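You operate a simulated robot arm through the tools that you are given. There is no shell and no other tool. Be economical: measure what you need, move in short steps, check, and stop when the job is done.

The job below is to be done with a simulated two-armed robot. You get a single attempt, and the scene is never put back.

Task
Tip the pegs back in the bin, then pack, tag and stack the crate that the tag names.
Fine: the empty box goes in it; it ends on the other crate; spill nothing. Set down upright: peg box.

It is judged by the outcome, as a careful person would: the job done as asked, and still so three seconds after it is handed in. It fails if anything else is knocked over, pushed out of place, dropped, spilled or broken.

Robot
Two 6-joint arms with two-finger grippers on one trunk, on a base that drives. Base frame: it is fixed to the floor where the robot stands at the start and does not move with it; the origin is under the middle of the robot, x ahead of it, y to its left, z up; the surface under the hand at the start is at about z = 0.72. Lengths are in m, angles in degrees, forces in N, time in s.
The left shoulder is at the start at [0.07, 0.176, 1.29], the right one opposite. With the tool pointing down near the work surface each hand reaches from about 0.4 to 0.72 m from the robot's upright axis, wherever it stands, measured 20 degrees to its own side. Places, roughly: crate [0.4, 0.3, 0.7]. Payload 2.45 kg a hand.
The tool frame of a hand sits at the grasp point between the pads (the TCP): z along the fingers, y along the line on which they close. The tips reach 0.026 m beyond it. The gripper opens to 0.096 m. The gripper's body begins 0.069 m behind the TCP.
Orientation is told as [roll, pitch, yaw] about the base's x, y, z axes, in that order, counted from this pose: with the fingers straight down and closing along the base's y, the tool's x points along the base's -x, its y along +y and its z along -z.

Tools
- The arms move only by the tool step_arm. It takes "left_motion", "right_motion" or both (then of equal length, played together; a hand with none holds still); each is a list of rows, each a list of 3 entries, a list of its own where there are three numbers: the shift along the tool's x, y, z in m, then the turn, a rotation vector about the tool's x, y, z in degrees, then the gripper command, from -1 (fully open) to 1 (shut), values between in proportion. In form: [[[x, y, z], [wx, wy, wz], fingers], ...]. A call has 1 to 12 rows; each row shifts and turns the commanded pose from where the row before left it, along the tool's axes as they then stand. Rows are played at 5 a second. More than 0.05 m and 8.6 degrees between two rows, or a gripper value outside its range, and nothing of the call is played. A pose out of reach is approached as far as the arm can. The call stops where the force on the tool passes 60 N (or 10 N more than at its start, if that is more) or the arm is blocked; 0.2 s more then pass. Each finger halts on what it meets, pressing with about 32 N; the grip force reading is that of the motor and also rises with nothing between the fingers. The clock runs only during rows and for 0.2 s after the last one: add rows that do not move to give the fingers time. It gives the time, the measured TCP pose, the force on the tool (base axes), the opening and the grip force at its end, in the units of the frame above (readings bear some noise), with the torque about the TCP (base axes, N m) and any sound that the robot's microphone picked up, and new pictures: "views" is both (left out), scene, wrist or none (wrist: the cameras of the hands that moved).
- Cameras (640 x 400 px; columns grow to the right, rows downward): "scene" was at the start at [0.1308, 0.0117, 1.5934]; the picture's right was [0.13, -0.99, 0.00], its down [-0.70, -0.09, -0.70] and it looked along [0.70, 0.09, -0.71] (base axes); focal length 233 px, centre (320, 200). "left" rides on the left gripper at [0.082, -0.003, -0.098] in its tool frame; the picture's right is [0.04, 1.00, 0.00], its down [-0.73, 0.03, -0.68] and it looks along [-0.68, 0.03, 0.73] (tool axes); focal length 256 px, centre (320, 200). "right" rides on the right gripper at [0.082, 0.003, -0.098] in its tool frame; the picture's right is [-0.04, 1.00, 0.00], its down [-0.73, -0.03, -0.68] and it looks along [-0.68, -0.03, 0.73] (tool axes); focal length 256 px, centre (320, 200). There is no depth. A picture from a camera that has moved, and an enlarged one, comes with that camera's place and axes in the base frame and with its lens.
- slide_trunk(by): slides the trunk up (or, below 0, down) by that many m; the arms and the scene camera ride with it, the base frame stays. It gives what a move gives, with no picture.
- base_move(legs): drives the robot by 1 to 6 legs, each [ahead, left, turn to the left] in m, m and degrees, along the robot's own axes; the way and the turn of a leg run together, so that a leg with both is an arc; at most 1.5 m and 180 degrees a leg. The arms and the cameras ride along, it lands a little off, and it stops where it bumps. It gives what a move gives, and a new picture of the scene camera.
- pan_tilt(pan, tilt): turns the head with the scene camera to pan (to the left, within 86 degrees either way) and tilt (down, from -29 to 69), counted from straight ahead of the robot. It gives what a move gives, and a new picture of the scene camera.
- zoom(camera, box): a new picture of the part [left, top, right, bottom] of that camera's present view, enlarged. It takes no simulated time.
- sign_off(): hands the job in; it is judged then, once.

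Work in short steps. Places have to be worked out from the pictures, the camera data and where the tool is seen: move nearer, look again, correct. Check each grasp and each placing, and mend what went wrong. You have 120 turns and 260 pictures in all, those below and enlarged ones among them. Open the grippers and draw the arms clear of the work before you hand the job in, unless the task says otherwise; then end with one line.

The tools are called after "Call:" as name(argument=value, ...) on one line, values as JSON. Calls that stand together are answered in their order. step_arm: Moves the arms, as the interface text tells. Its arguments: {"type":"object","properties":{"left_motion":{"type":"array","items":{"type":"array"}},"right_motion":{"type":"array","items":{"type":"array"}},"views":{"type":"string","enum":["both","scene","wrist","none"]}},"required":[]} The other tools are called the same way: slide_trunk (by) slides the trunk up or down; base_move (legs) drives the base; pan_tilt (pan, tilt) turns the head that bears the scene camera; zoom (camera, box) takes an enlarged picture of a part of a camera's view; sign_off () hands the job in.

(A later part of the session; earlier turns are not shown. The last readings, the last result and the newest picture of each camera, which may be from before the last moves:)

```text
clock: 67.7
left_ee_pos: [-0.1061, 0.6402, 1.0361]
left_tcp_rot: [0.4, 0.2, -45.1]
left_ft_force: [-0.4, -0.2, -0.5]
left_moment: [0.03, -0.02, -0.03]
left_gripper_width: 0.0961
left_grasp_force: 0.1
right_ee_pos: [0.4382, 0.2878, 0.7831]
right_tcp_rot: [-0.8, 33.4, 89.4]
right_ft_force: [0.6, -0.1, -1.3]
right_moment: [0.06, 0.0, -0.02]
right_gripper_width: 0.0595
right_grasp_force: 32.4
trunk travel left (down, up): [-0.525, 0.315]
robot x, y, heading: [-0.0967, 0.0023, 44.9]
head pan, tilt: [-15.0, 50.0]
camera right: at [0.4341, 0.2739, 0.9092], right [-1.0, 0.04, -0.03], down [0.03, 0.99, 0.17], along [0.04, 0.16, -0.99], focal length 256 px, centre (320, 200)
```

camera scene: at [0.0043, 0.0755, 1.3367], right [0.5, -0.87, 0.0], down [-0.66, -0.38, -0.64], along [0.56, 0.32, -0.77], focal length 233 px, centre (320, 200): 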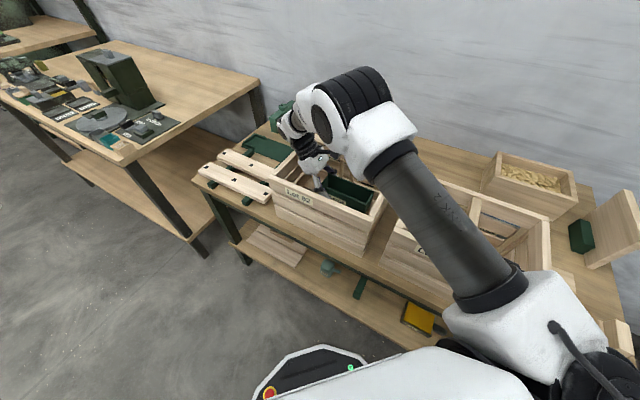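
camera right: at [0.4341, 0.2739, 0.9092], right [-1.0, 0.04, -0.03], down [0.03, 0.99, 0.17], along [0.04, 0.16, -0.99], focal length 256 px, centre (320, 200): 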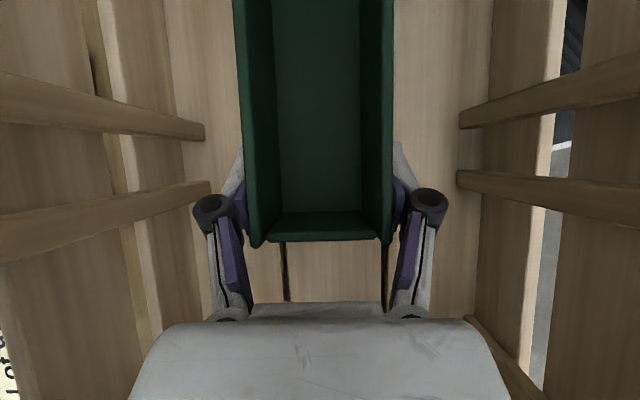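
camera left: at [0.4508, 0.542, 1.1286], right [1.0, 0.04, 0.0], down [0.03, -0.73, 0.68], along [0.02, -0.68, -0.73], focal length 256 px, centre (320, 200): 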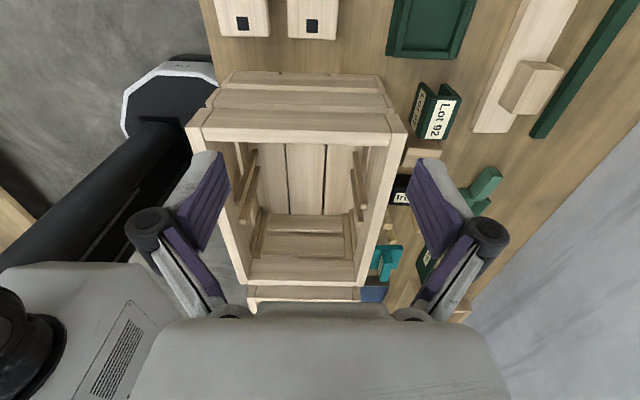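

The left hand has drifted slightly too, which means some part of the right arm (not the tool) is pressing on something. Let me look.

Call:
pan_tilt(pan=-25, tilt=52)

Call:
zoom(camera="scene", box=[200, 80, 440, 230])

Call:
zoom(camera="left", box=[0, 0, 640, 400])

```text
clock: 68.4
left_ee_pos: [-0.1068, 0.6405, 1.0365]
left_tcp_rot: [0.3, 0.1, -45.0]
left_ft_force: [0.4, 0.4, -0.6]
left_moment: [0.0, -0.01, 0.0]
left_gripper_width: 0.0963
left_grasp_force: 0.1
right_ee_pos: [0.4376, 0.289, 0.7827]
right_tcp_rot: [-0.8, 33.3, 89.5]
right_ft_force: [-0.7, 0.0, -2.3]
right_moment: [0.1, -0.02, -0.03]
right_gripper_width: 0.059
right_grasp_force: 32.1
trunk travel left (down, up): [-0.525, 0.315]
robot x, y, heading: [-0.098, -0.0011, 44.9]
head pan, tilt: [-25.0, 52.0]
camera scene: at [0.0022, 0.0538, 1.3352], right [0.34, -0.94, -0.01], down [-0.74, -0.27, -0.62], along [0.58, 0.22, -0.78], focal length 233 px, centre (320, 200)
```

scene: 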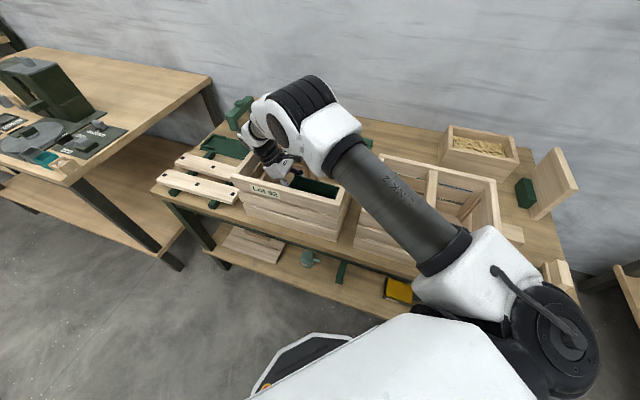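

```text
2.67 times, centred on (320, 155) of scene
camera zoom: at [0.0022, 0.0538, 1.3352], right [0.34, -0.94, -0.01], down [-0.74, -0.27, -0.62], along [0.58, 0.22, -0.78], focal length 621 px, centre (320, 320)
```

zoom: 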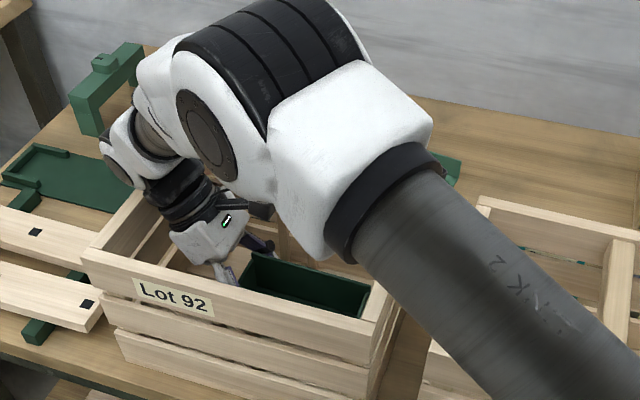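

```text
1.00 times, centred on (320, 200) of left (not enlarged: the box is as wide or as high as the picture)
camera zoom: at [-0.1675, 0.6945, 1.1335], right [0.68, 0.73, 0.01], down [0.54, -0.5, 0.68], along [0.5, -0.46, -0.74], focal length 256 px, centre (320, 200)
```

zoom: 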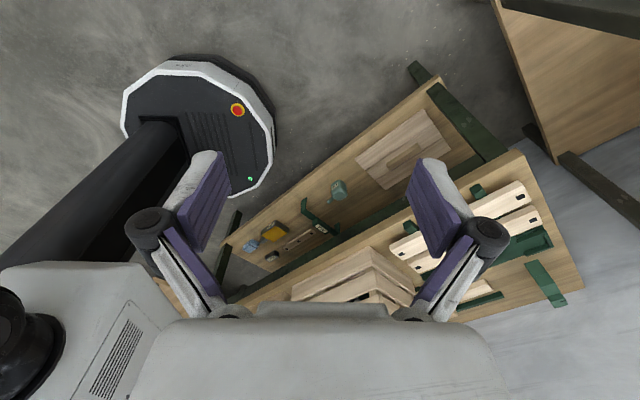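

The right elbow is bearing on a crate rim. Raising the trunk lifts everything straight off; then I can lower just the hand with the elbow higher.

Call:
slide_trunk(by=0.22)

Call:
pan_tilt(pan=-15, tilt=55)

```text
clock: 70.7
left_ee_pos: [-0.1023, 0.6475, 1.2518]
left_tcp_rot: [-0.2, 0.0, -45.0]
left_ft_force: [0.5, 0.1, 0.0]
left_moment: [-0.01, 0.01, 0.01]
left_gripper_width: 0.0958
left_grasp_force: 0.1
right_ee_pos: [0.439, 0.2903, 0.9909]
right_tcp_rot: [0.2, 34.4, 90.0]
right_ft_force: [-0.2, 0.4, -1.0]
right_moment: [0.09, -0.01, -0.01]
right_gripper_width: 0.0594
right_grasp_force: 32.2
trunk travel left (down, up): [-0.745, 0.095]
robot x, y, heading: [-0.0976, 0.0011, 44.9]
head pan, tilt: [-25.0, 52.0]
```

```text
clock: 71.4
left_ee_pos: [-0.102, 0.6481, 1.2511]
left_tcp_rot: [-0.1, -0.1, -45.0]
left_ft_force: [0.3, 0.8, -0.6]
left_moment: [-0.06, -0.02, 0.02]
left_gripper_width: 0.0957
left_grasp_force: 0.0
right_ee_pos: [0.4381, 0.291, 0.9912]
right_tcp_rot: [0.1, 34.3, 90.0]
right_ft_force: [-0.2, 0.7, -2.3]
right_moment: [0.07, 0.04, -0.03]
right_gripper_width: 0.0592
right_grasp_force: 31.6
trunk travel left (down, up): [-0.745, 0.095]
robot x, y, heading: [-0.0998, -0.002, 45.1]
head pan, tilt: [-15.0, 55.0]
camera scene: at [0.0006, 0.0734, 1.5502], right [0.5, -0.87, 0.0], down [-0.71, -0.41, -0.57], along [0.5, 0.29, -0.82], focal length 233 px, centre (320, 200)
```

scene: 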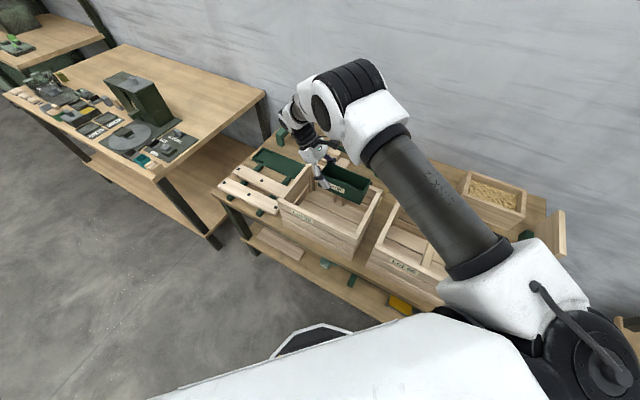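

Clear now, and the pose recovered. Lowering the hand again with the elbow high.

Call:
step_arm(right_motion=[[[-0.0225, 0, 0.033], [0, 0, 0], 1], [[-0.0225, 0, 0.033], [0, 0, 0], 1], [[-0.0225, 0, 0.033], [0, 0, 0], 1], [[-0.0225, 0, 0.033], [0, 0, 0], 1], [[-0.0195, 0, 0.0286], [0, 0, 0], 1], [[0, 0, 0], [0, 0, 0], 1]], views="both")

```text
clock: 72.8
left_ee_pos: [-0.1025, 0.6464, 1.2526]
left_tcp_rot: [-0.1, 0.0, -45.0]
left_ft_force: [0.8, 0.5, 1.2]
left_moment: [-0.01, -0.02, -0.02]
left_gripper_width: 0.096
left_grasp_force: 0.0
right_ee_pos: [0.4381, 0.2879, 0.7983]
right_tcp_rot: [0.1, 34.3, 90.0]
right_ft_force: [-0.5, 0.8, -2.1]
right_moment: [0.09, -0.01, -0.01]
right_gripper_width: 0.0596
right_grasp_force: 32.2
trunk travel left (down, up): [-0.745, 0.095]
robot x, y, heading: [-0.0971, 0.0001, 45.2]
head pan, tilt: [-15.0, 55.0]
camera scene: at [0.0, 0.0731, 1.5502], right [0.5, -0.87, 0.0], down [-0.71, -0.41, -0.57], along [0.5, 0.29, -0.82], focal length 233 px, centre (320, 200)
camera right: at [0.4354, 0.2768, 0.925], right [-1.0, 0.03, -0.02], down [0.03, 0.99, 0.15], along [0.03, 0.15, -0.99], focal length 256 px, centre (320, 200)
```

scene: 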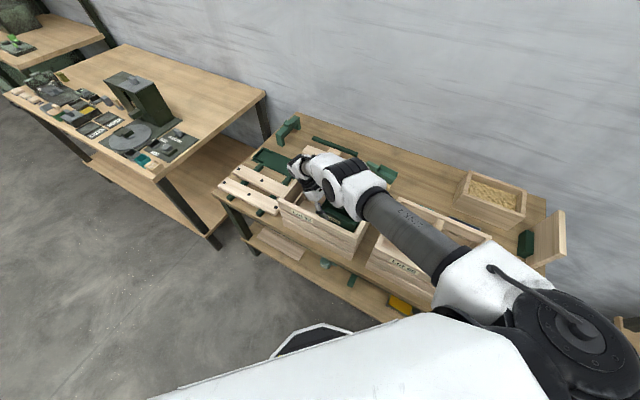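
right: 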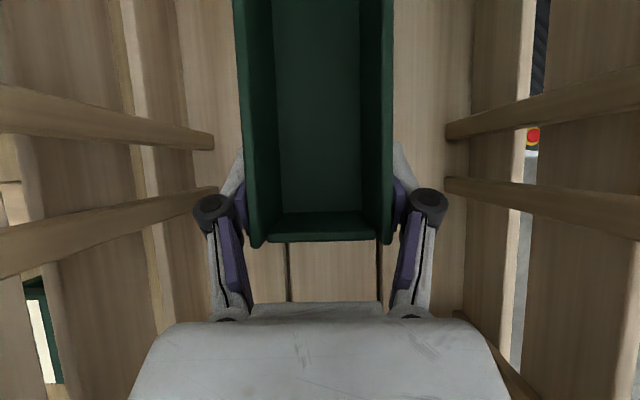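

Good so far, no drift. Small steps down to contact.

Call:
step_arm(right_motion=[[[-0.0045, 0, 0.0066], [0, 0, 0], 1], [[-0.0034, 0, 0.005], [0, 0, 0], 1], [[0, 0, 0], [0, 0, 0], 1]], views="none")

Call:
step_arm(right_motion=[[[-0.0023, 0, 0.0033], [0, 0, 0], 1], [[-0.0023, 0, 0.0033], [0, 0, 0], 1], [[0, 0, 0], [0, 0, 0], 1]], views="none")

```text
clock: 73.6
left_ee_pos: [-0.103, 0.6472, 1.2517]
left_tcp_rot: [-0.1, -0.1, -45.0]
left_ft_force: [0.0, 0.1, -0.1]
left_moment: [-0.03, 0.02, -0.01]
left_gripper_width: 0.096
left_grasp_force: 0.1
right_ee_pos: [0.4383, 0.2894, 0.7841]
right_tcp_rot: [0.0, 34.2, 90.1]
right_ft_force: [-0.3, 0.4, -1.4]
right_moment: [0.09, 0.03, 0.0]
right_gripper_width: 0.0592
right_grasp_force: 31.3
trunk travel left (down, up): [-0.745, 0.095]
robot x, y, heading: [-0.098, 0.0025, 45.1]
head pan, tilt: [-15.0, 55.0]
```

```text
clock: 74.4
left_ee_pos: [-0.1047, 0.6442, 1.2533]
left_tcp_rot: [-0.1, 0.1, -45.1]
left_ft_force: [-0.6, 0.5, 0.1]
left_moment: [-0.01, 0.01, 0.0]
left_gripper_width: 0.0961
left_grasp_force: 0.1
right_ee_pos: [0.4371, 0.2863, 0.7791]
right_tcp_rot: [-0.1, 34.0, 89.8]
right_ft_force: [0.1, 0.6, -1.9]
right_moment: [0.06, 0.04, -0.01]
right_gripper_width: 0.0595
right_grasp_force: 31.9
trunk travel left (down, up): [-0.745, 0.095]
robot x, y, heading: [-0.0967, -0.0002, 44.8]
head pan, tilt: [-15.0, 55.0]
```

The drift direction (up and rightward) suggests the tilted wrist touches the left rim. I'll rise slightly, move 10 mm right, and lower again.

Call:
step_arm(right_motion=[[[0.0055, 0, -0.008], [0, 0, 0], 1], [[0.0083, 0, 0.0056], [0, 0, 0], 1], [[-0.0045, 0, 0.0066], [0, 0, 0], 1], [[-0.0023, 0, 0.0033], [0, 0, 0], 1], [[0, 0, 0], [0, 0, 0], 1]], views="wrist")

```text
clock: 75.6
left_ee_pos: [-0.1037, 0.6463, 1.2509]
left_tcp_rot: [-0.2, 0.0, -45.0]
left_ft_force: [0.3, -0.3, -0.2]
left_moment: [-0.03, -0.01, 0.01]
left_gripper_width: 0.0959
left_grasp_force: 0.1
right_ee_pos: [0.4382, 0.2813, 0.7739]
right_tcp_rot: [0.1, 34.3, 90.1]
right_ft_force: [-1.0, 0.9, 3.0]
right_moment: [-0.41, 0.1, -0.14]
right_gripper_width: 0.0595
right_grasp_force: 31.5
trunk travel left (down, up): [-0.745, 0.095]
robot x, y, heading: [-0.1005, -0.0002, 44.7]
head pan, tilt: [-15.0, 55.0]
camera right: at [0.4362, 0.2691, 0.9006], right [-1.0, 0.03, -0.02], down [0.03, 0.99, 0.15], along [0.03, 0.15, -0.99], focal length 256 px, centre (320, 200)
```

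right: 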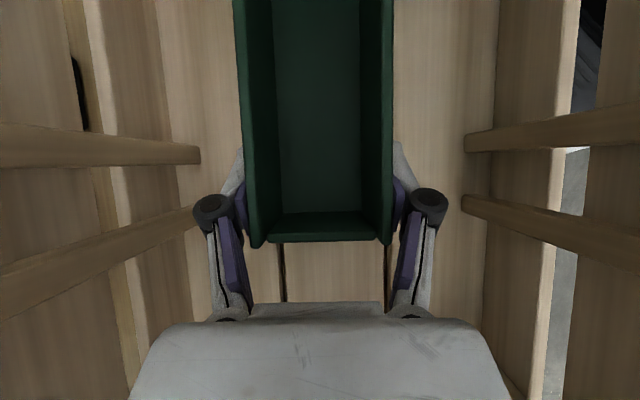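

Drift gone and the tool now feels the floor (force +3 N, TCP 0.774). Releasing gently.

Call:
step_arm(right_motion=[[[0, 0, 0], [0, 0, 0], 0], [[0, 0, 0], [0, 0, 0], -0.5], [[0, 0, 0], [0, 0, 0], -0.9], [[0, 0, 0], [0, 0, 0], -0.9]], views="wrist")

```text
clock: 76.6
left_ee_pos: [-0.1032, 0.6476, 1.2507]
left_tcp_rot: [-0.3, -0.1, -45.0]
left_ft_force: [-0.1, -0.3, -0.3]
left_moment: [-0.02, -0.01, -0.01]
left_gripper_width: 0.0962
left_grasp_force: 0.1
right_ee_pos: [0.4386, 0.2805, 0.7729]
right_tcp_rot: [0.2, 34.3, 90.0]
right_ft_force: [0.3, 0.1, -0.3]
right_moment: [0.01, 0.0, 0.01]
right_gripper_width: 0.0911
right_grasp_force: 0.1
trunk travel left (down, up): [-0.745, 0.095]
robot x, y, heading: [-0.0973, -0.0001, 45.0]
head pan, tilt: [-15.0, 55.0]
camera right: at [0.4363, 0.2693, 0.9002], right [-1.0, 0.03, -0.02], down [0.03, 0.99, 0.15], along [0.03, 0.15, -0.99], focal length 256 px, centre (320, 200)
```

right: 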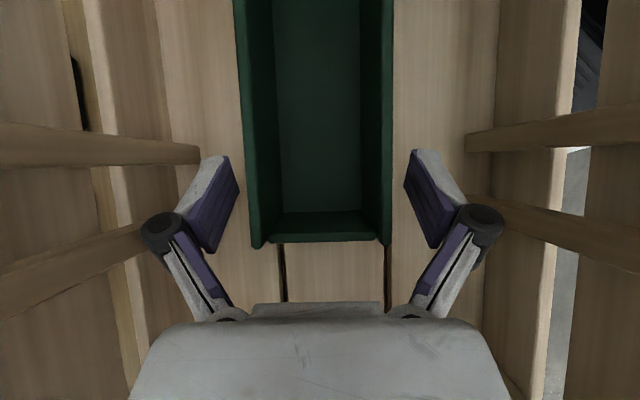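

Released, box stands level. Withdrawing straight up.

Call:
step_arm(right_motion=[[[0.0113, 0, -0.0165], [0, 0, 0], -0.9], [[0.0225, 0, -0.033], [0, 0, 0], -0.9], [[0.0225, 0, -0.033], [0, 0, 0], -0.9], [[0.0225, 0, -0.033], [0, 0, 0], -0.9], [[0.0225, 0, -0.033], [0, 0, 0], -0.9], [[0.0225, 0, -0.033], [0, 0, 0], -0.9], [[0.0225, 0, -0.033], [0, 0, 0], -0.9], [[0.0225, 0, -0.033], [0, 0, 0], -0.9]], views="both")

```text
clock: 78.4
left_ee_pos: [-0.1042, 0.6469, 1.2519]
left_tcp_rot: [-0.1, 0.1, -45.0]
left_ft_force: [-0.5, -1.1, -1.1]
left_moment: [0.0, 0.0, 0.0]
left_gripper_width: 0.0961
left_grasp_force: 0.0
right_ee_pos: [0.4379, 0.2792, 1.0746]
right_tcp_rot: [0.1, 34.3, 89.9]
right_ft_force: [0.2, 0.8, -0.9]
right_moment: [0.03, -0.02, -0.01]
right_gripper_width: 0.0912
right_grasp_force: 0.1
trunk travel left (down, up): [-0.745, 0.095]
robot x, y, heading: [-0.0933, 0.0029, 44.9]
head pan, tilt: [-15.0, 55.0]
camera scene: at [-0.0007, 0.0724, 1.5502], right [0.5, -0.87, 0.0], down [-0.71, -0.41, -0.57], along [0.5, 0.29, -0.82], focal length 233 px, centre (320, 200)
camera right: at [0.4346, 0.2671, 1.1998], right [-1.0, 0.03, -0.02], down [0.03, 0.99, 0.15], along [0.03, 0.15, -0.99], focal length 256 px, centre (320, 200)
```

scene: 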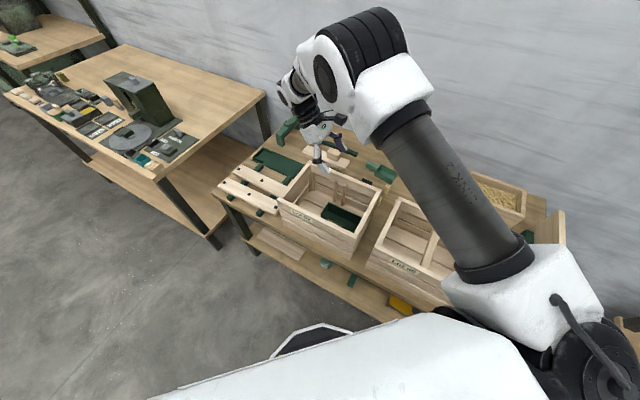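
right: 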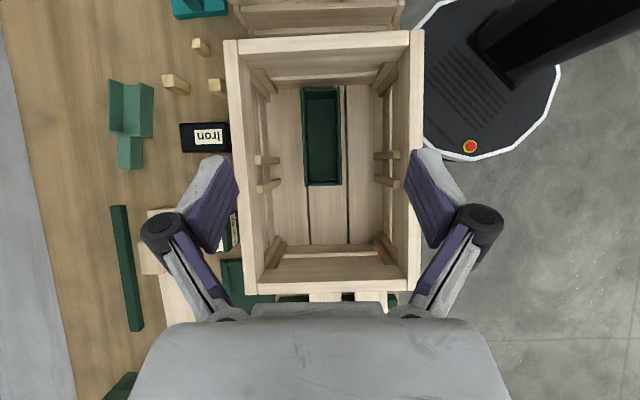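

Box sits upright in crate 92, and the top-down view puts the crate at x 0.321–0.545, y 0.126–0.438. I'll untilt the right hand, then turn the robot back to face the table squarely for the tag and stacking.

Call:
step_arm(right_motion=[[[0, 0, -0.01], [0, -8.5, 0], -1], [[0, 0, -0.01], [0, -8.5, 0], -1], [[0, 0, -0.01], [0, -8.5, 0], -1], [[0, 0, -0.01], [0, -8.6, 0], -1]], views="none")

Call:
base_move(legs=[[0, 0, -45], [0.095, 0, 0]])

Call:
pan_tilt(pan=15, tilt=50)

```text
clock: 79.4
left_ee_pos: [-0.1029, 0.6461, 1.2516]
left_tcp_rot: [-0.1, 0.2, -45.0]
left_ft_force: [0.3, 0.1, 0.4]
left_moment: [0.04, 0.01, 0.03]
left_gripper_width: 0.0963
left_grasp_force: 0.1
right_ee_pos: [0.4396, 0.293, 1.1101]
right_tcp_rot: [0.0, -0.1, 90.0]
right_ft_force: [0.5, -0.2, -0.5]
right_moment: [0.03, 0.02, 0.01]
right_gripper_width: 0.0961
right_grasp_force: 0.0
trunk travel left (down, up): [-0.745, 0.095]
robot x, y, heading: [-0.0964, -0.0041, 45.2]
head pan, tilt: [-15.0, 55.0]
```

```text
clock: 82.6
left_ee_pos: [0.4503, 0.4617, 1.2522]
left_tcp_rot: [-0.1, 0.0, -90.1]
left_ft_force: [0.0, 1.1, -0.1]
left_moment: [-0.04, -0.04, 0.04]
left_gripper_width: 0.0959
left_grasp_force: 0.0
right_ee_pos: [0.5854, -0.1711, 1.111]
right_tcp_rot: [-0.1, 0.1, 44.9]
right_ft_force: [-0.9, -0.1, 0.2]
right_moment: [0.0, 0.03, 0.0]
right_gripper_width: 0.0957
right_grasp_force: 0.0
trunk travel left (down, up): [-0.745, 0.095]
robot x, y, heading: [0.0004, 0.0003, -0.3]
head pan, tilt: [-15.0, 55.0]
camera scene: at [0.1161, -0.0175, 1.5504], right [-0.26, -0.97, 0.0], down [-0.79, 0.21, -0.57], along [0.55, -0.15, -0.82], focal length 233 px, centre (320, 200)
```

scene: 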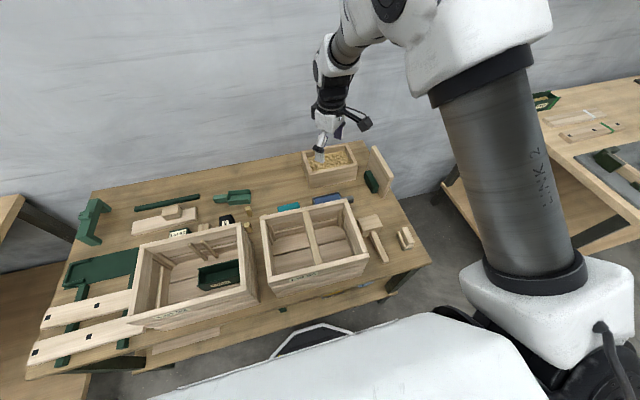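

```text
clock: 83.6
left_ee_pos: [0.4529, 0.462, 1.2518]
left_tcp_rot: [-0.2, 0.0, -90.1]
left_ft_force: [-0.1, 0.0, -0.1]
left_moment: [0.0, 0.03, -0.05]
left_gripper_width: 0.0959
left_grasp_force: 0.0
right_ee_pos: [0.5875, -0.1707, 1.1096]
right_tcp_rot: [0.0, 0.0, 44.8]
right_ft_force: [0.7, -0.1, -0.1]
right_moment: [0.03, 0.01, 0.02]
right_gripper_width: 0.0959
right_grasp_force: 0.1
trunk travel left (down, up): [-0.745, 0.095]
robot x, y, heading: [-0.0071, 0.0013, -0.0]
head pan, tilt: [15.0, 50.0]
camera scene: at [0.1226, 0.0212, 1.5567], right [0.26, -0.97, 0.0], down [-0.74, -0.2, -0.64], along [0.62, 0.16, -0.77], focal length 233 px, centre (320, 200)
```

scene: 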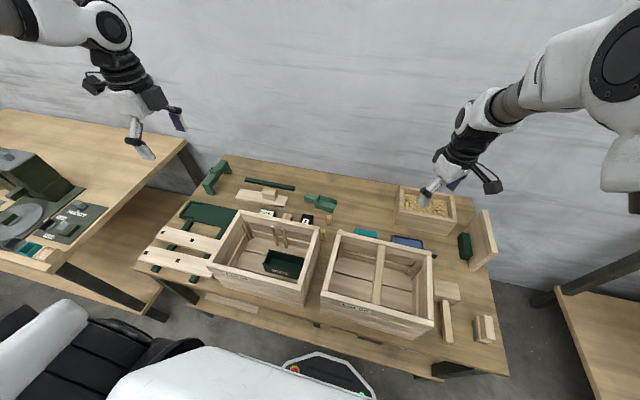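

Now I'll turn the left hand to yaw 0 and lower it to inspect the tag up close.

Call:
step_arm(left_motion=[[[0, 0, 0], [0, 0, -8.2], -1], [[0, 0, 0], [0, 0, -8.2], -1], [[0, 0, 0], [0, 0, -8.2], -1], [[0, 0, 0], [0, 0, -8.2], -1], [[0, 0, 0], [0, 0, -8.2], -1], [[0, 0, 0], [0, 0, -8.2], -1], [[0, 0, 0], [0, 0, -8.2], -1], [[0, 0, 0], [0, 0, -8.2], -1], [[0, 0, 0], [0, 0, -8.2], -1], [[0, 0, 0], [0, 0, -8.2], -1], [[0, 0, 0], [0, 0, -8.0], -1]], views="none")

Call:
step_arm(left_motion=[[[0, -0.01, 0.045], [0, 0, 0], -1], [[0, -0.01, 0.045], [0, 0, 0], -1], [[0, -0.01, 0.045], [0, 0, 0], -1], [[0, -0.01, 0.045], [0, 0, 0], -1], [[0, -0.01, 0.04], [0, 0, 0], -1]], views="wrist")

```text
clock: 86.0
left_ee_pos: [0.4518, 0.4614, 1.2521]
left_tcp_rot: [-0.1, 0.3, 0.0]
left_ft_force: [-0.6, -0.6, 0.7]
left_moment: [0.01, -0.01, 0.06]
left_gripper_width: 0.096
left_grasp_force: 0.1
right_ee_pos: [0.5851, -0.1708, 1.1094]
right_tcp_rot: [0.1, 0.2, 44.9]
right_ft_force: [0.3, 1.1, -0.3]
right_moment: [0.01, -0.01, 0.0]
right_gripper_width: 0.096
right_grasp_force: 0.1
trunk travel left (down, up): [-0.745, 0.095]
robot x, y, heading: [-0.0046, 0.0037, -0.2]
head pan, tilt: [15.0, 50.0]
```

```text
clock: 87.2
left_ee_pos: [0.4525, 0.4121, 1.0303]
left_tcp_rot: [-0.1, 0.3, -0.1]
left_ft_force: [0.5, 0.7, -0.1]
left_moment: [-0.01, 0.01, -0.01]
left_gripper_width: 0.096
left_grasp_force: 0.0
right_ee_pos: [0.5874, -0.1714, 1.1075]
right_tcp_rot: [0.1, 0.2, 44.9]
right_ft_force: [0.7, 0.0, 1.2]
right_moment: [-0.02, 0.03, -0.01]
right_gripper_width: 0.0961
right_grasp_force: 0.1
trunk travel left (down, up): [-0.745, 0.095]
robot x, y, heading: [-0.0053, -0.0, -0.2]
head pan, tilt: [15.0, 50.0]
camera left: at [0.3719, 0.4079, 1.1276], right [-0.04, 1.0, 0.0], down [0.74, 0.03, 0.68], along [0.68, 0.03, -0.74], focal length 256 px, centre (320, 200)
```

left: 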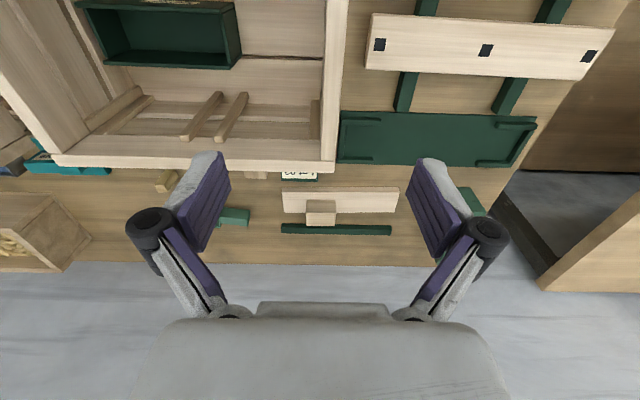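

The crate hides the tag; moving the hand forward past it.

Call:
step_arm(left_motion=[[[-0.045, -0.005, 0], [0, 0, 0], -1], [[-0.045, -0.005, 0.01], [0, 0, 0], -1], [[-0.045, -0.005, 0.02], [0, 0, 0], -1]], views="wrist")

Call:
zoom(camera="left", box=[240, 20, 400, 120])

```text
clock: 88.0
left_ee_pos: [0.5875, 0.3963, 0.9974]
left_tcp_rot: [0.0, 0.2, 0.0]
left_ft_force: [0.1, 0.9, -0.2]
left_moment: [0.01, 0.03, 0.01]
left_gripper_width: 0.096
left_grasp_force: 0.1
right_ee_pos: [0.5888, -0.1712, 1.1082]
right_tcp_rot: [0.1, 0.2, 44.9]
right_ft_force: [0.0, 1.1, 0.2]
right_moment: [-0.03, 0.0, 0.01]
right_gripper_width: 0.0959
right_grasp_force: 0.1
trunk travel left (down, up): [-0.745, 0.095]
robot x, y, heading: [-0.0015, 0.0033, -0.0]
head pan, tilt: [15.0, 50.0]
camera left: at [0.5067, 0.3921, 1.0953], right [-0.04, 1.0, 0.0], down [0.74, 0.03, 0.68], along [0.68, 0.03, -0.74], focal length 256 px, centre (320, 200)
```

left: 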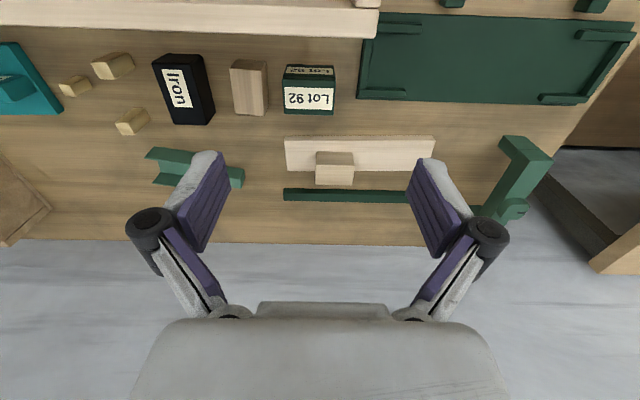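

```text
4.00 times, centred on (320, 70) of left
camera zoom: at [0.5067, 0.3921, 1.0953], right [-0.04, 1.0, 0.0], down [0.74, 0.03, 0.68], along [0.68, 0.03, -0.74], focal length 1024 px, centre (320, 720)
```

zoom: 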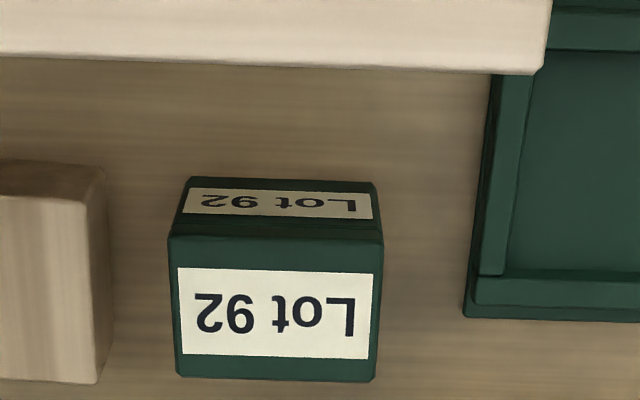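

I need the tag's side profile; moving the left hand right for an oblique look.

Call:
step_arm(left_motion=[[[0, -0.05, 0], [0, 0, 0], -1], [[0, -0.05, 0], [0, 0, 0], -1], [[0, -0.05, 0], [0, 0, 0], -1], [[0.02, -0.04, 0.01], [0, 0, 0], -1]], views="none")

Call:
zoom(camera="left", box=[380, 20, 540, 120])

Call:
zoom(camera="scene", box=[220, 180, 380, 280])

```text
clock: 89.0
left_ee_pos: [0.5641, 0.2067, 0.9922]
left_tcp_rot: [0.3, 0.0, -0.1]
left_ft_force: [0.5, -0.4, 0.0]
left_moment: [0.06, -0.03, 0.01]
left_gripper_width: 0.0962
left_grasp_force: 0.0
right_ee_pos: [0.5859, -0.173, 1.1088]
right_tcp_rot: [0.1, 0.1, 44.9]
right_ft_force: [-0.1, -0.1, -0.1]
right_moment: [0.05, -0.04, 0.01]
right_gripper_width: 0.0957
right_grasp_force: 0.1
trunk travel left (down, up): [-0.745, 0.095]
robot x, y, heading: [-0.0014, 0.001, 0.1]
head pan, tilt: [15.0, 50.0]
```

```text
4.00 times, centred on (460, 70) of left
camera zoom: at [0.4831, 0.2016, 1.0889], right [-0.04, 1.0, 0.0], down [0.74, 0.03, 0.68], along [0.68, 0.03, -0.74], focal length 1024 px, centre (-240, 720)
```

zoom: 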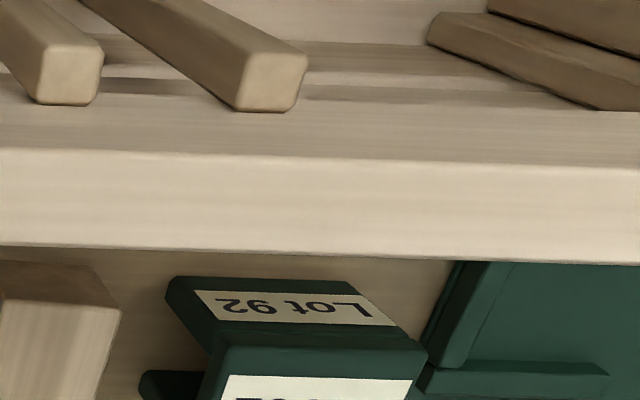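

```text
4.00 times, centred on (300, 230) of scene
camera zoom: at [0.1225, 0.0182, 1.5568], right [0.26, -0.97, 0.0], down [-0.74, -0.2, -0.64], along [0.62, 0.17, -0.77], focal length 931 px, centre (400, 80)
```

zoom: 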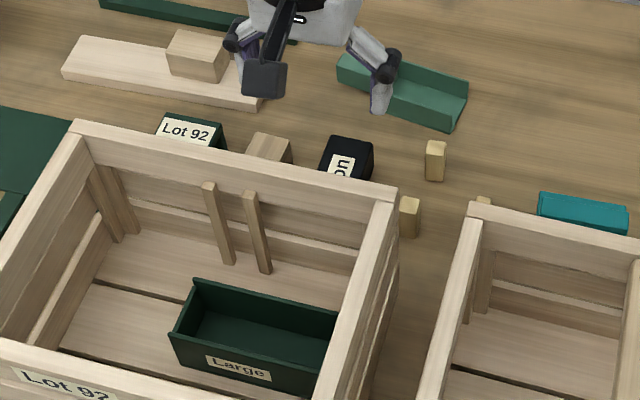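

Call:
zoom(camera="left", box=[390, 75, 518, 155])

```text
5.00 times, centred on (454, 115) of left
camera zoom: at [0.4831, 0.2016, 1.0889], right [-0.04, 1.0, 0.0], down [0.74, 0.03, 0.68], along [0.68, 0.03, -0.74], focal length 1280 px, centre (-350, 625)
```

zoom: 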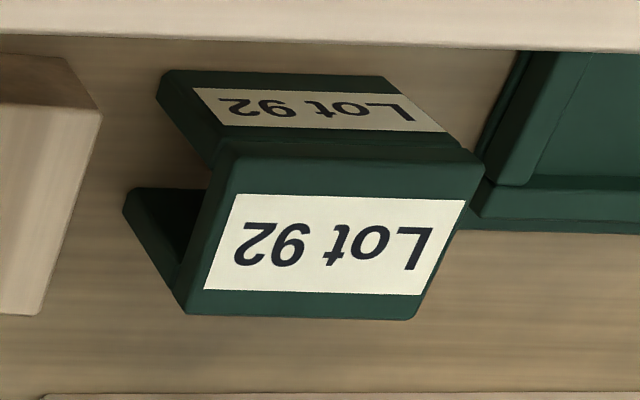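

The tag is an inverted-U saddle standing on its legs: x 0.608–0.655, y 0.352–0.417, top z≈0.772. I'll grip it across its legs (along x) so it can be set straddling the crate's front rim; first position above it and turn the hand.

Call:
step_arm(left_motion=[[[-0.017, 0.044, -0.02], [0, 0, 0], -1], [[-0.017, 0.045, -0.02], [0, 0, 0], -1], [[-0.017, 0.045, -0.02], [0, 0, 0], -1], [[-0.0165, 0.044, -0.02], [0, 0, 0], -1]], views="none")

Call:
slide_trunk(by=-0.12)

Call:
step_arm(left_motion=[[[0, 0, 0], [0, 0, 8.2], -1], [[0, 0, 0], [0, 0, 8.2], -1], [[0, 0, 0], [0, 0, 8.2], -1], [[0, 0, 0], [0, 0, 8.2], -1], [[0, 0, 0], [0, 0, 8.2], -1], [[0, 0, 0], [0, 0, 8.2], -1], [[0, 0, 0], [0, 0, 8.2], -1], [[0, 0, 0], [0, 0, 8.2], -1], [[0, 0, 0], [0, 0, 8.2], -1], [[0, 0, 0], [0, 0, 8.2], -1], [[0, 0, 0], [0, 0, 8.0], -0.46], [[0, 0, 0], [0, 0, 0], -0.46]], views="wrist")

```text
refused: row 1 steps farther than a row can; nothing moved
```

```text
clock: 90.5
left_ee_pos: [0.5641, 0.2085, 0.8702]
left_tcp_rot: [0.0, 0.2, -0.2]
left_ft_force: [1.0, -0.4, 0.1]
left_moment: [-0.03, -0.01, 0.04]
left_gripper_width: 0.096
left_grasp_force: 0.0
right_ee_pos: [0.5863, -0.1712, 0.9892]
right_tcp_rot: [0.1, 0.0, 44.9]
right_ft_force: [-0.7, 0.4, -0.2]
right_moment: [0.02, -0.01, 0.02]
right_gripper_width: 0.0959
right_grasp_force: 0.0
trunk travel left (down, up): [-0.625, 0.215]
robot x, y, heading: [0.0005, 0.0016, -0.3]
head pan, tilt: [15.0, 50.0]
```

```text
clock: 93.1
left_ee_pos: [0.5639, 0.2084, 0.8713]
left_tcp_rot: [-0.2, 0.0, -90.2]
left_ft_force: [-0.5, 0.4, 0.0]
left_moment: [0.02, -0.01, 0.04]
left_gripper_width: 0.0697
left_grasp_force: 0.1
right_ee_pos: [0.5851, -0.1724, 0.9884]
right_tcp_rot: [0.1, 0.2, 44.8]
right_ft_force: [0.6, 0.3, -0.6]
right_moment: [-0.02, 0.02, 0.02]
right_gripper_width: 0.0959
right_grasp_force: 0.0
trunk travel left (down, up): [-0.625, 0.215]
robot x, y, heading: [0.001, -0.0001, -0.1]
head pan, tilt: [15.0, 50.0]
camera left: at [0.5618, 0.2895, 0.9679], right [1.0, 0.04, 0.0], down [0.03, -0.73, 0.68], along [0.02, -0.68, -0.73], focal length 256 px, centre (320, 200)
```

left: 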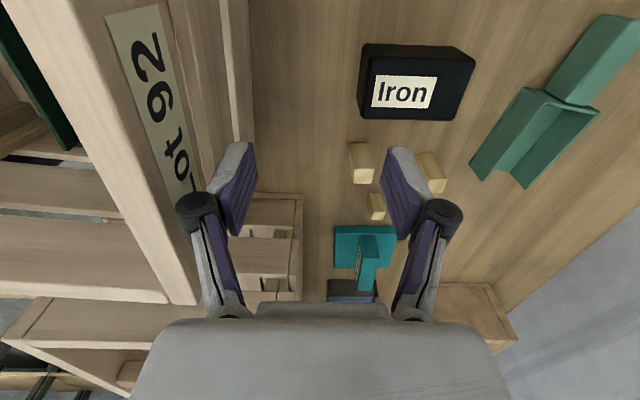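

The first move was refused while the following calls ran, so the hand turned low beside the crate. I must check whether the crate was touched.

Call:
pan_tilt(pan=10, tilt=60)

Call:
zoom(camera="scene", box=[140, 60, 460, 260])

```text
clock: 93.8
left_ee_pos: [0.5639, 0.2087, 0.8719]
left_tcp_rot: [-0.2, 0.0, -90.2]
left_ft_force: [-0.2, 0.7, 0.3]
left_moment: [-0.01, 0.04, 0.0]
left_gripper_width: 0.0701
left_grasp_force: 0.0
right_ee_pos: [0.5868, -0.1713, 0.9893]
right_tcp_rot: [0.1, 0.2, 44.9]
right_ft_force: [0.2, 0.4, 0.6]
right_moment: [-0.02, -0.02, 0.03]
right_gripper_width: 0.0961
right_grasp_force: 0.1
trunk travel left (down, up): [-0.625, 0.215]
robot x, y, heading: [-0.0042, -0.0009, -0.3]
head pan, tilt: [10.0, 60.0]
camera scene: at [0.1144, 0.0129, 1.4242], right [0.17, -0.98, 0.0], down [-0.85, -0.15, -0.5], along [0.49, 0.09, -0.87], focal length 233 px, centre (320, 200)
```

scene: 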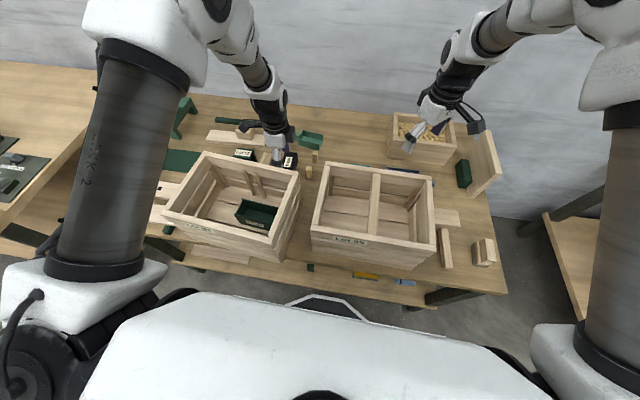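

```text
2.00 times, centred on (300, 160) of scene
camera zoom: at [0.1144, 0.0129, 1.4242], right [0.17, -0.98, 0.0], down [-0.85, -0.15, -0.5], along [0.49, 0.09, -0.87], focal length 466 px, centre (360, 280)
```

zoom: 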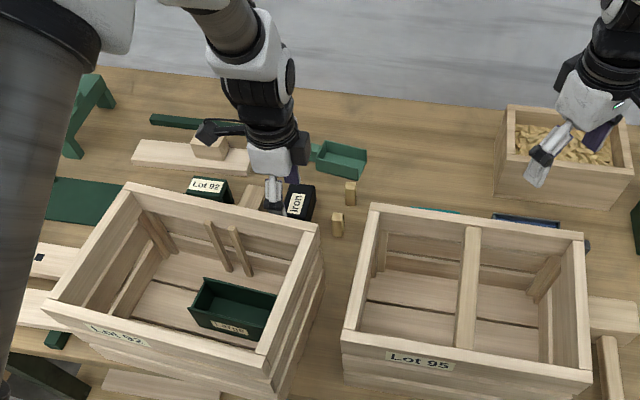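

The turning finger nudged crate 92: it's now about 7° rotated and ~3 cm nearer me, still stable on the table; it has to be moved onto the other crate anyway. I'll raise the hand, then move to above the tag (one call at a time now).

Call:
step_arm(left_motion=[[[0, 0, -0.045], [0, 0, 0], -0.46], [[0, 0, -0.045], [0, 0, 0], -0.46], [[0.04, 0.016, 0], [0, 0, 0], -0.46], [[0.045, 0.017, 0], [0, 0, 0], -0.46], [[0.045, 0.017, 0], [0, 0, 0], -0.46], [[0.045, 0.017, 0], [0, 0, 0], -0.46], [[0, 0, 0], [0, 0, 0], -0.46]], views="both")

```text
clock: 95.4
left_ee_pos: [0.6299, 0.3804, 0.9632]
left_tcp_rot: [-0.1, 0.1, -90.2]
left_ft_force: [-0.1, 0.2, 0.5]
left_moment: [-0.02, -0.01, 0.0]
left_gripper_width: 0.0702
left_grasp_force: 0.1
right_ee_pos: [0.5868, -0.1721, 0.9896]
right_tcp_rot: [0.1, 0.1, 44.9]
right_ft_force: [-0.5, -0.2, 0.6]
right_moment: [0.03, -0.02, 0.0]
right_gripper_width: 0.0959
right_grasp_force: 0.0
trunk travel left (down, up): [-0.625, 0.215]
robot x, y, heading: [0.0002, 0.0023, -0.3]
head pan, tilt: [10.0, 60.0]
camera scene: at [0.1136, 0.0112, 1.4242], right [0.17, -0.99, 0.0], down [-0.85, -0.15, -0.5], along [0.49, 0.09, -0.87], focal length 233 px, centre (320, 200)
camera left: at [0.6286, 0.461, 1.0604], right [1.0, 0.04, 0.0], down [0.03, -0.73, 0.68], along [0.02, -0.68, -0.74], focal length 256 px, centre (320, 200)
```

scene: 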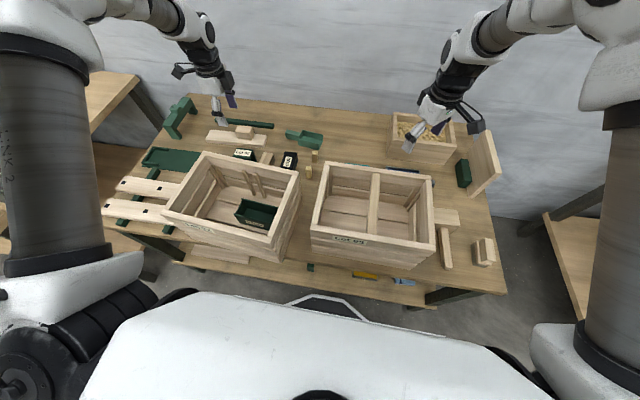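
left: 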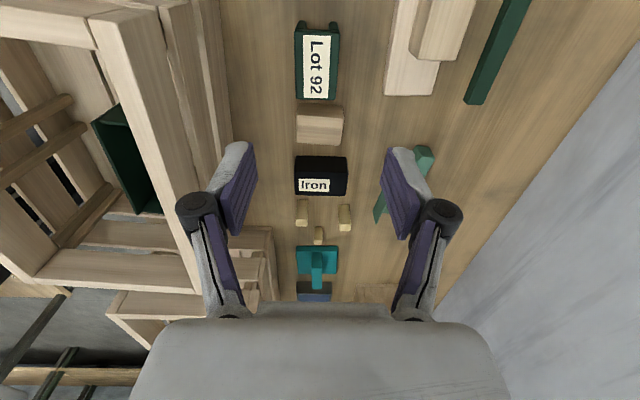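

Tag centred at about (0.628, 0.383), right under the fingers. Descending to just above it.

Call:
step_arm(left_motion=[[[0.003, -0.001, 0.045], [0, 0, 0], -0.46], [[0, 0, 0.045], [0, 0, 0], -0.46], [[0, 0, 0.04], [0, 0, 0], -0.46], [[0, 0, 0], [0, 0, 0], -0.46]], views="both")

```text
clock: 96.4
left_ee_pos: [0.6307, 0.3838, 0.8291]
left_tcp_rot: [-0.1, -0.1, -90.1]
left_ft_force: [0.0, -0.2, 0.1]
left_moment: [0.0, -0.03, 0.0]
left_gripper_width: 0.0701
left_grasp_force: 0.0
right_ee_pos: [0.5856, -0.1717, 0.9886]
right_tcp_rot: [0.2, 0.2, 44.9]
right_ft_force: [0.1, -0.2, 0.7]
right_moment: [-0.04, 0.01, -0.02]
right_gripper_width: 0.096
right_grasp_force: 0.1
trunk travel left (down, up): [-0.625, 0.215]
robot x, y, heading: [-0.0036, -0.0001, -0.3]
head pan, tilt: [10.0, 60.0]
camera scene: at [0.1138, 0.0126, 1.4242], right [0.17, -0.99, 0.0], down [-0.85, -0.15, -0.5], along [0.49, 0.09, -0.87], focal length 233 px, centre (320, 200)
camera left: at [0.6282, 0.4648, 0.9272], right [1.0, 0.04, 0.0], down [0.03, -0.73, 0.68], along [0.02, -0.68, -0.73], focal length 256 px, centre (320, 200)
```

scene: 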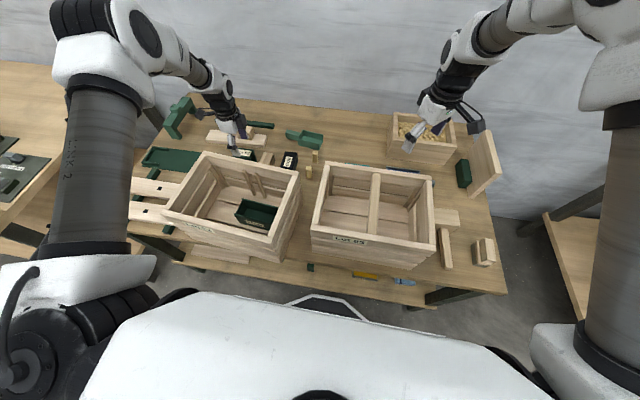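
left: 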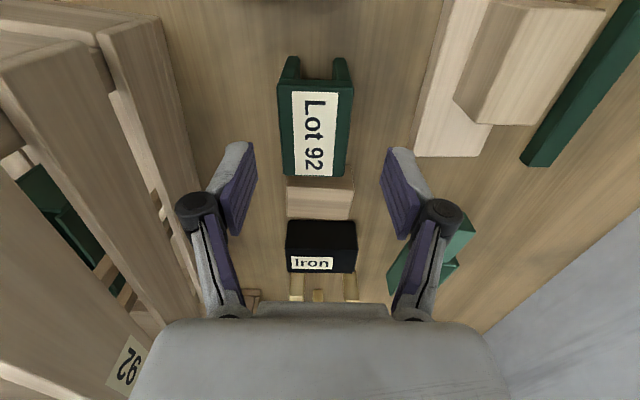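

Aligned; both legs visible between the fingers, nothing in the way. Going down and closing.

Call:
step_arm(left_motion=[[[0, 0, 0.03], [0, 0, 0], -0.46], [[0, 0, 0.03], [0, 0, 0], -0.46], [[0, 0, 0.015], [0, 0, 0], -0.46], [[0, 0, 0], [0, 0, 0], -0.46]], views="wrist")

```text
clock: 97.4
left_ee_pos: [0.6296, 0.3853, 0.7555]
left_tcp_rot: [-0.3, 0.1, -90.2]
left_ft_force: [0.2, -0.8, 0.2]
left_moment: [0.01, 0.0, -0.01]
left_gripper_width: 0.07
left_grasp_force: 0.0
right_ee_pos: [0.5871, -0.1725, 0.9888]
right_tcp_rot: [0.1, 0.3, 44.8]
right_ft_force: [-0.6, -0.1, 0.6]
right_moment: [0.02, 0.02, -0.01]
right_gripper_width: 0.0961
right_grasp_force: 0.1
trunk travel left (down, up): [-0.625, 0.215]
robot x, y, heading: [-0.0031, -0.0026, -0.1]
head pan, tilt: [10.0, 60.0]
camera left: at [0.6272, 0.4662, 0.8523], right [1.0, 0.04, 0.0], down [0.03, -0.73, 0.68], along [0.02, -0.68, -0.73], focal length 256 px, centre (320, 200)
```

left: 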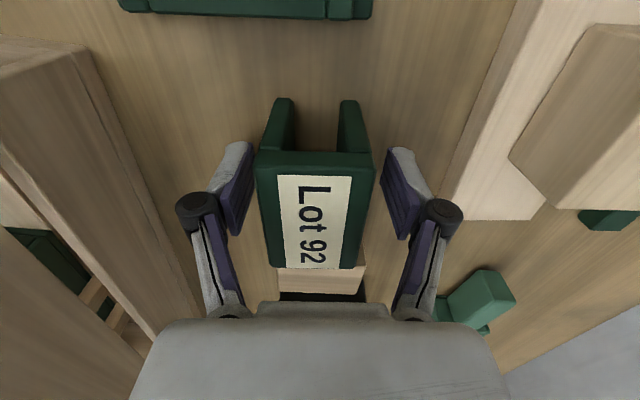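

Perfect straddle. Closing on the tag.

Call:
step_arm(left_motion=[[[0, 0, 0], [0, 0, 0], 0], [[0, 0, 0], [0, 0, 0], 0.5], [[0, 0, 0], [0, 0, 0], 1], [[0, 0, 0], [0, 0, 0], 1]], views="none")

```text
clock: 98.4
left_ee_pos: [0.629, 0.3856, 0.756]
left_tcp_rot: [-0.2, 0.0, -90.1]
left_ft_force: [0.6, -0.1, 0.3]
left_moment: [-0.01, -0.02, 0.03]
left_gripper_width: 0.0432
left_grasp_force: 32.5
right_ee_pos: [0.5871, -0.1726, 0.9883]
right_tcp_rot: [0.1, 0.2, 44.8]
right_ft_force: [0.5, -0.2, -0.8]
right_moment: [0.01, -0.05, -0.04]
right_gripper_width: 0.0963
right_grasp_force: 0.0
trunk travel left (down, up): [-0.625, 0.215]
robot x, y, heading: [-0.0026, 0.0012, -0.4]
head pan, tilt: [10.0, 60.0]
```

Gripped (43 mm). Lifting straight up.

Call:
step_arm(left_motion=[[[0, 0, -0.02], [0, 0, 0], 1], [[0, 0, -0.045], [0, 0, 0], 1], [[0, 0, -0.045], [0, 0, 0], 1], [[0, 0, -0.045], [0, 0, 0], 1], [[0, 0, -0.045], [0, 0, 0], 1], [[0, 0, -0.045], [0, 0, 0], 1], [[0, 0, -0.025], [0, 0, 0], 1]], views="wrist")

```text
clock: 100.0
left_ee_pos: [0.632, 0.3847, 1.0236]
left_tcp_rot: [-0.3, 0.0, -90.0]
left_ft_force: [0.6, 0.2, -0.8]
left_moment: [0.0, 0.0, 0.01]
left_gripper_width: 0.0428
left_grasp_force: 31.8
right_ee_pos: [0.5862, -0.1711, 0.9898]
right_tcp_rot: [0.1, 0.1, 44.9]
right_ft_force: [0.2, -0.1, -0.2]
right_moment: [-0.01, 0.03, -0.02]
right_gripper_width: 0.096
right_grasp_force: 0.0
trunk travel left (down, up): [-0.625, 0.215]
robot x, y, heading: [-0.0001, 0.0008, -0.3]
head pan, tilt: [10.0, 60.0]
camera left: at [0.63, 0.4649, 1.1215], right [1.0, 0.04, 0.0], down [0.03, -0.73, 0.68], along [0.02, -0.68, -0.73], focal length 256 px, centre (320, 200)
```

left: 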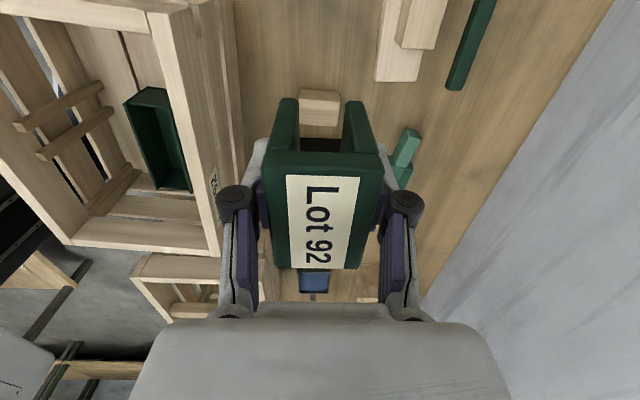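

Tag held firmly. Backing the robot 0.17 m so the front rim is in the left arm's comfortable range.

Call:
base_move(legs=[[-0.17, 0, 0]])

Call:
step_arm(left_motion=[[[0, -0.045, 0], [0, 0, 0], 1], [[-0.02, -0.045, 0], [0, 0, 0], 1], [[-0.03, -0.03, 0], [0, 0, 0], 1], [[-0.03, -0.015, 0], [0, 0, 0], 1]], views="both")

```text
clock: 101.4
left_ee_pos: [0.4656, 0.386, 1.0226]
left_tcp_rot: [-0.2, 0.0, -90.0]
left_ft_force: [-0.1, -0.1, -0.4]
left_moment: [0.0, 0.01, -0.02]
left_gripper_width: 0.0429
left_grasp_force: 31.9
right_ee_pos: [0.4189, -0.1697, 0.9879]
right_tcp_rot: [0.1, 0.2, 45.1]
right_ft_force: [0.3, 0.5, -0.5]
right_moment: [0.01, 0.0, -0.02]
right_gripper_width: 0.0963
right_grasp_force: 0.1
trunk travel left (down, up): [-0.625, 0.215]
robot x, y, heading: [-0.1726, -0.0007, 0.0]
head pan, tilt: [10.0, 60.0]
camera scene: at [-0.0528, 0.0135, 1.424], right [0.17, -0.98, 0.0], down [-0.85, -0.15, -0.5], along [0.49, 0.09, -0.87], focal length 233 px, centre (320, 200)
```

scene: 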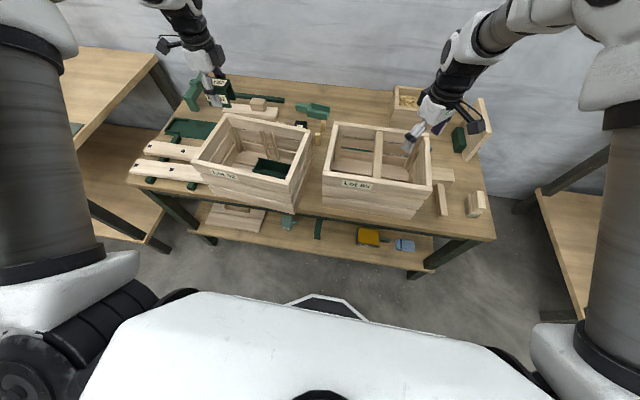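

```text
clock: 102.4
left_ee_pos: [0.327, 0.306, 1.0237]
left_tcp_rot: [-0.2, 0.2, -90.0]
left_ft_force: [-0.8, -1.2, 0.1]
left_moment: [0.03, -0.04, 0.02]
left_gripper_width: 0.0429
left_grasp_force: 32.0
right_ee_pos: [0.4175, -0.172, 0.989]
right_tcp_rot: [0.1, 0.1, 45.1]
right_ft_force: [-0.1, -0.3, 0.0]
right_moment: [0.05, -0.01, -0.01]
right_gripper_width: 0.0959
right_grasp_force: 0.0
trunk travel left (down, up): [-0.625, 0.215]
robot x, y, heading: [-0.1699, 0.0016, 0.3]
head pan, tilt: [10.0, 60.0]
camera scene: at [-0.054, 0.0114, 1.4241], right [0.18, -0.98, 0.0], down [-0.85, -0.15, -0.5], along [0.49, 0.09, -0.87], focal length 233 px, centre (320, 200)
camera left: at [0.3245, 0.3869, 1.1206], right [1.0, 0.04, 0.0], down [0.03, -0.73, 0.68], along [0.03, -0.68, -0.74], focal length 256 px, centre (320, 200)
```

scene: 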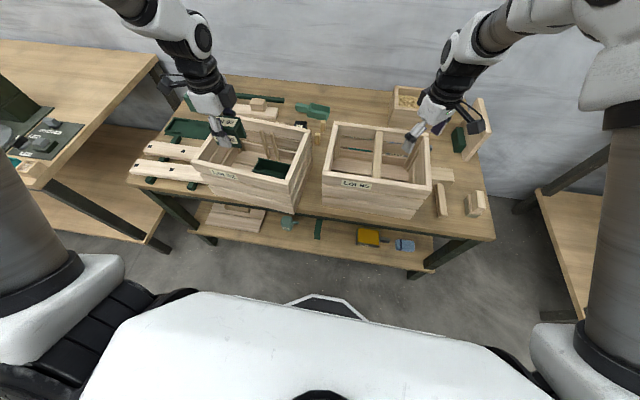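
left: 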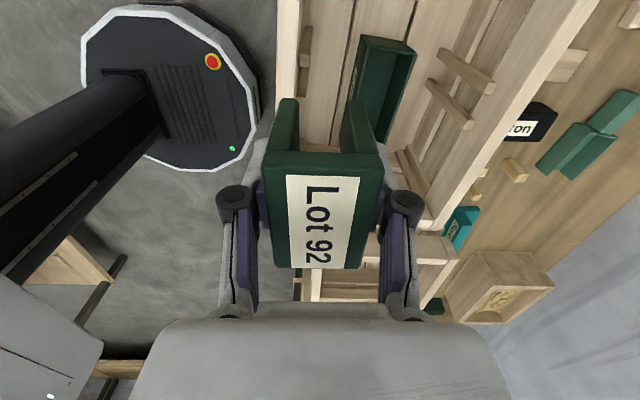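

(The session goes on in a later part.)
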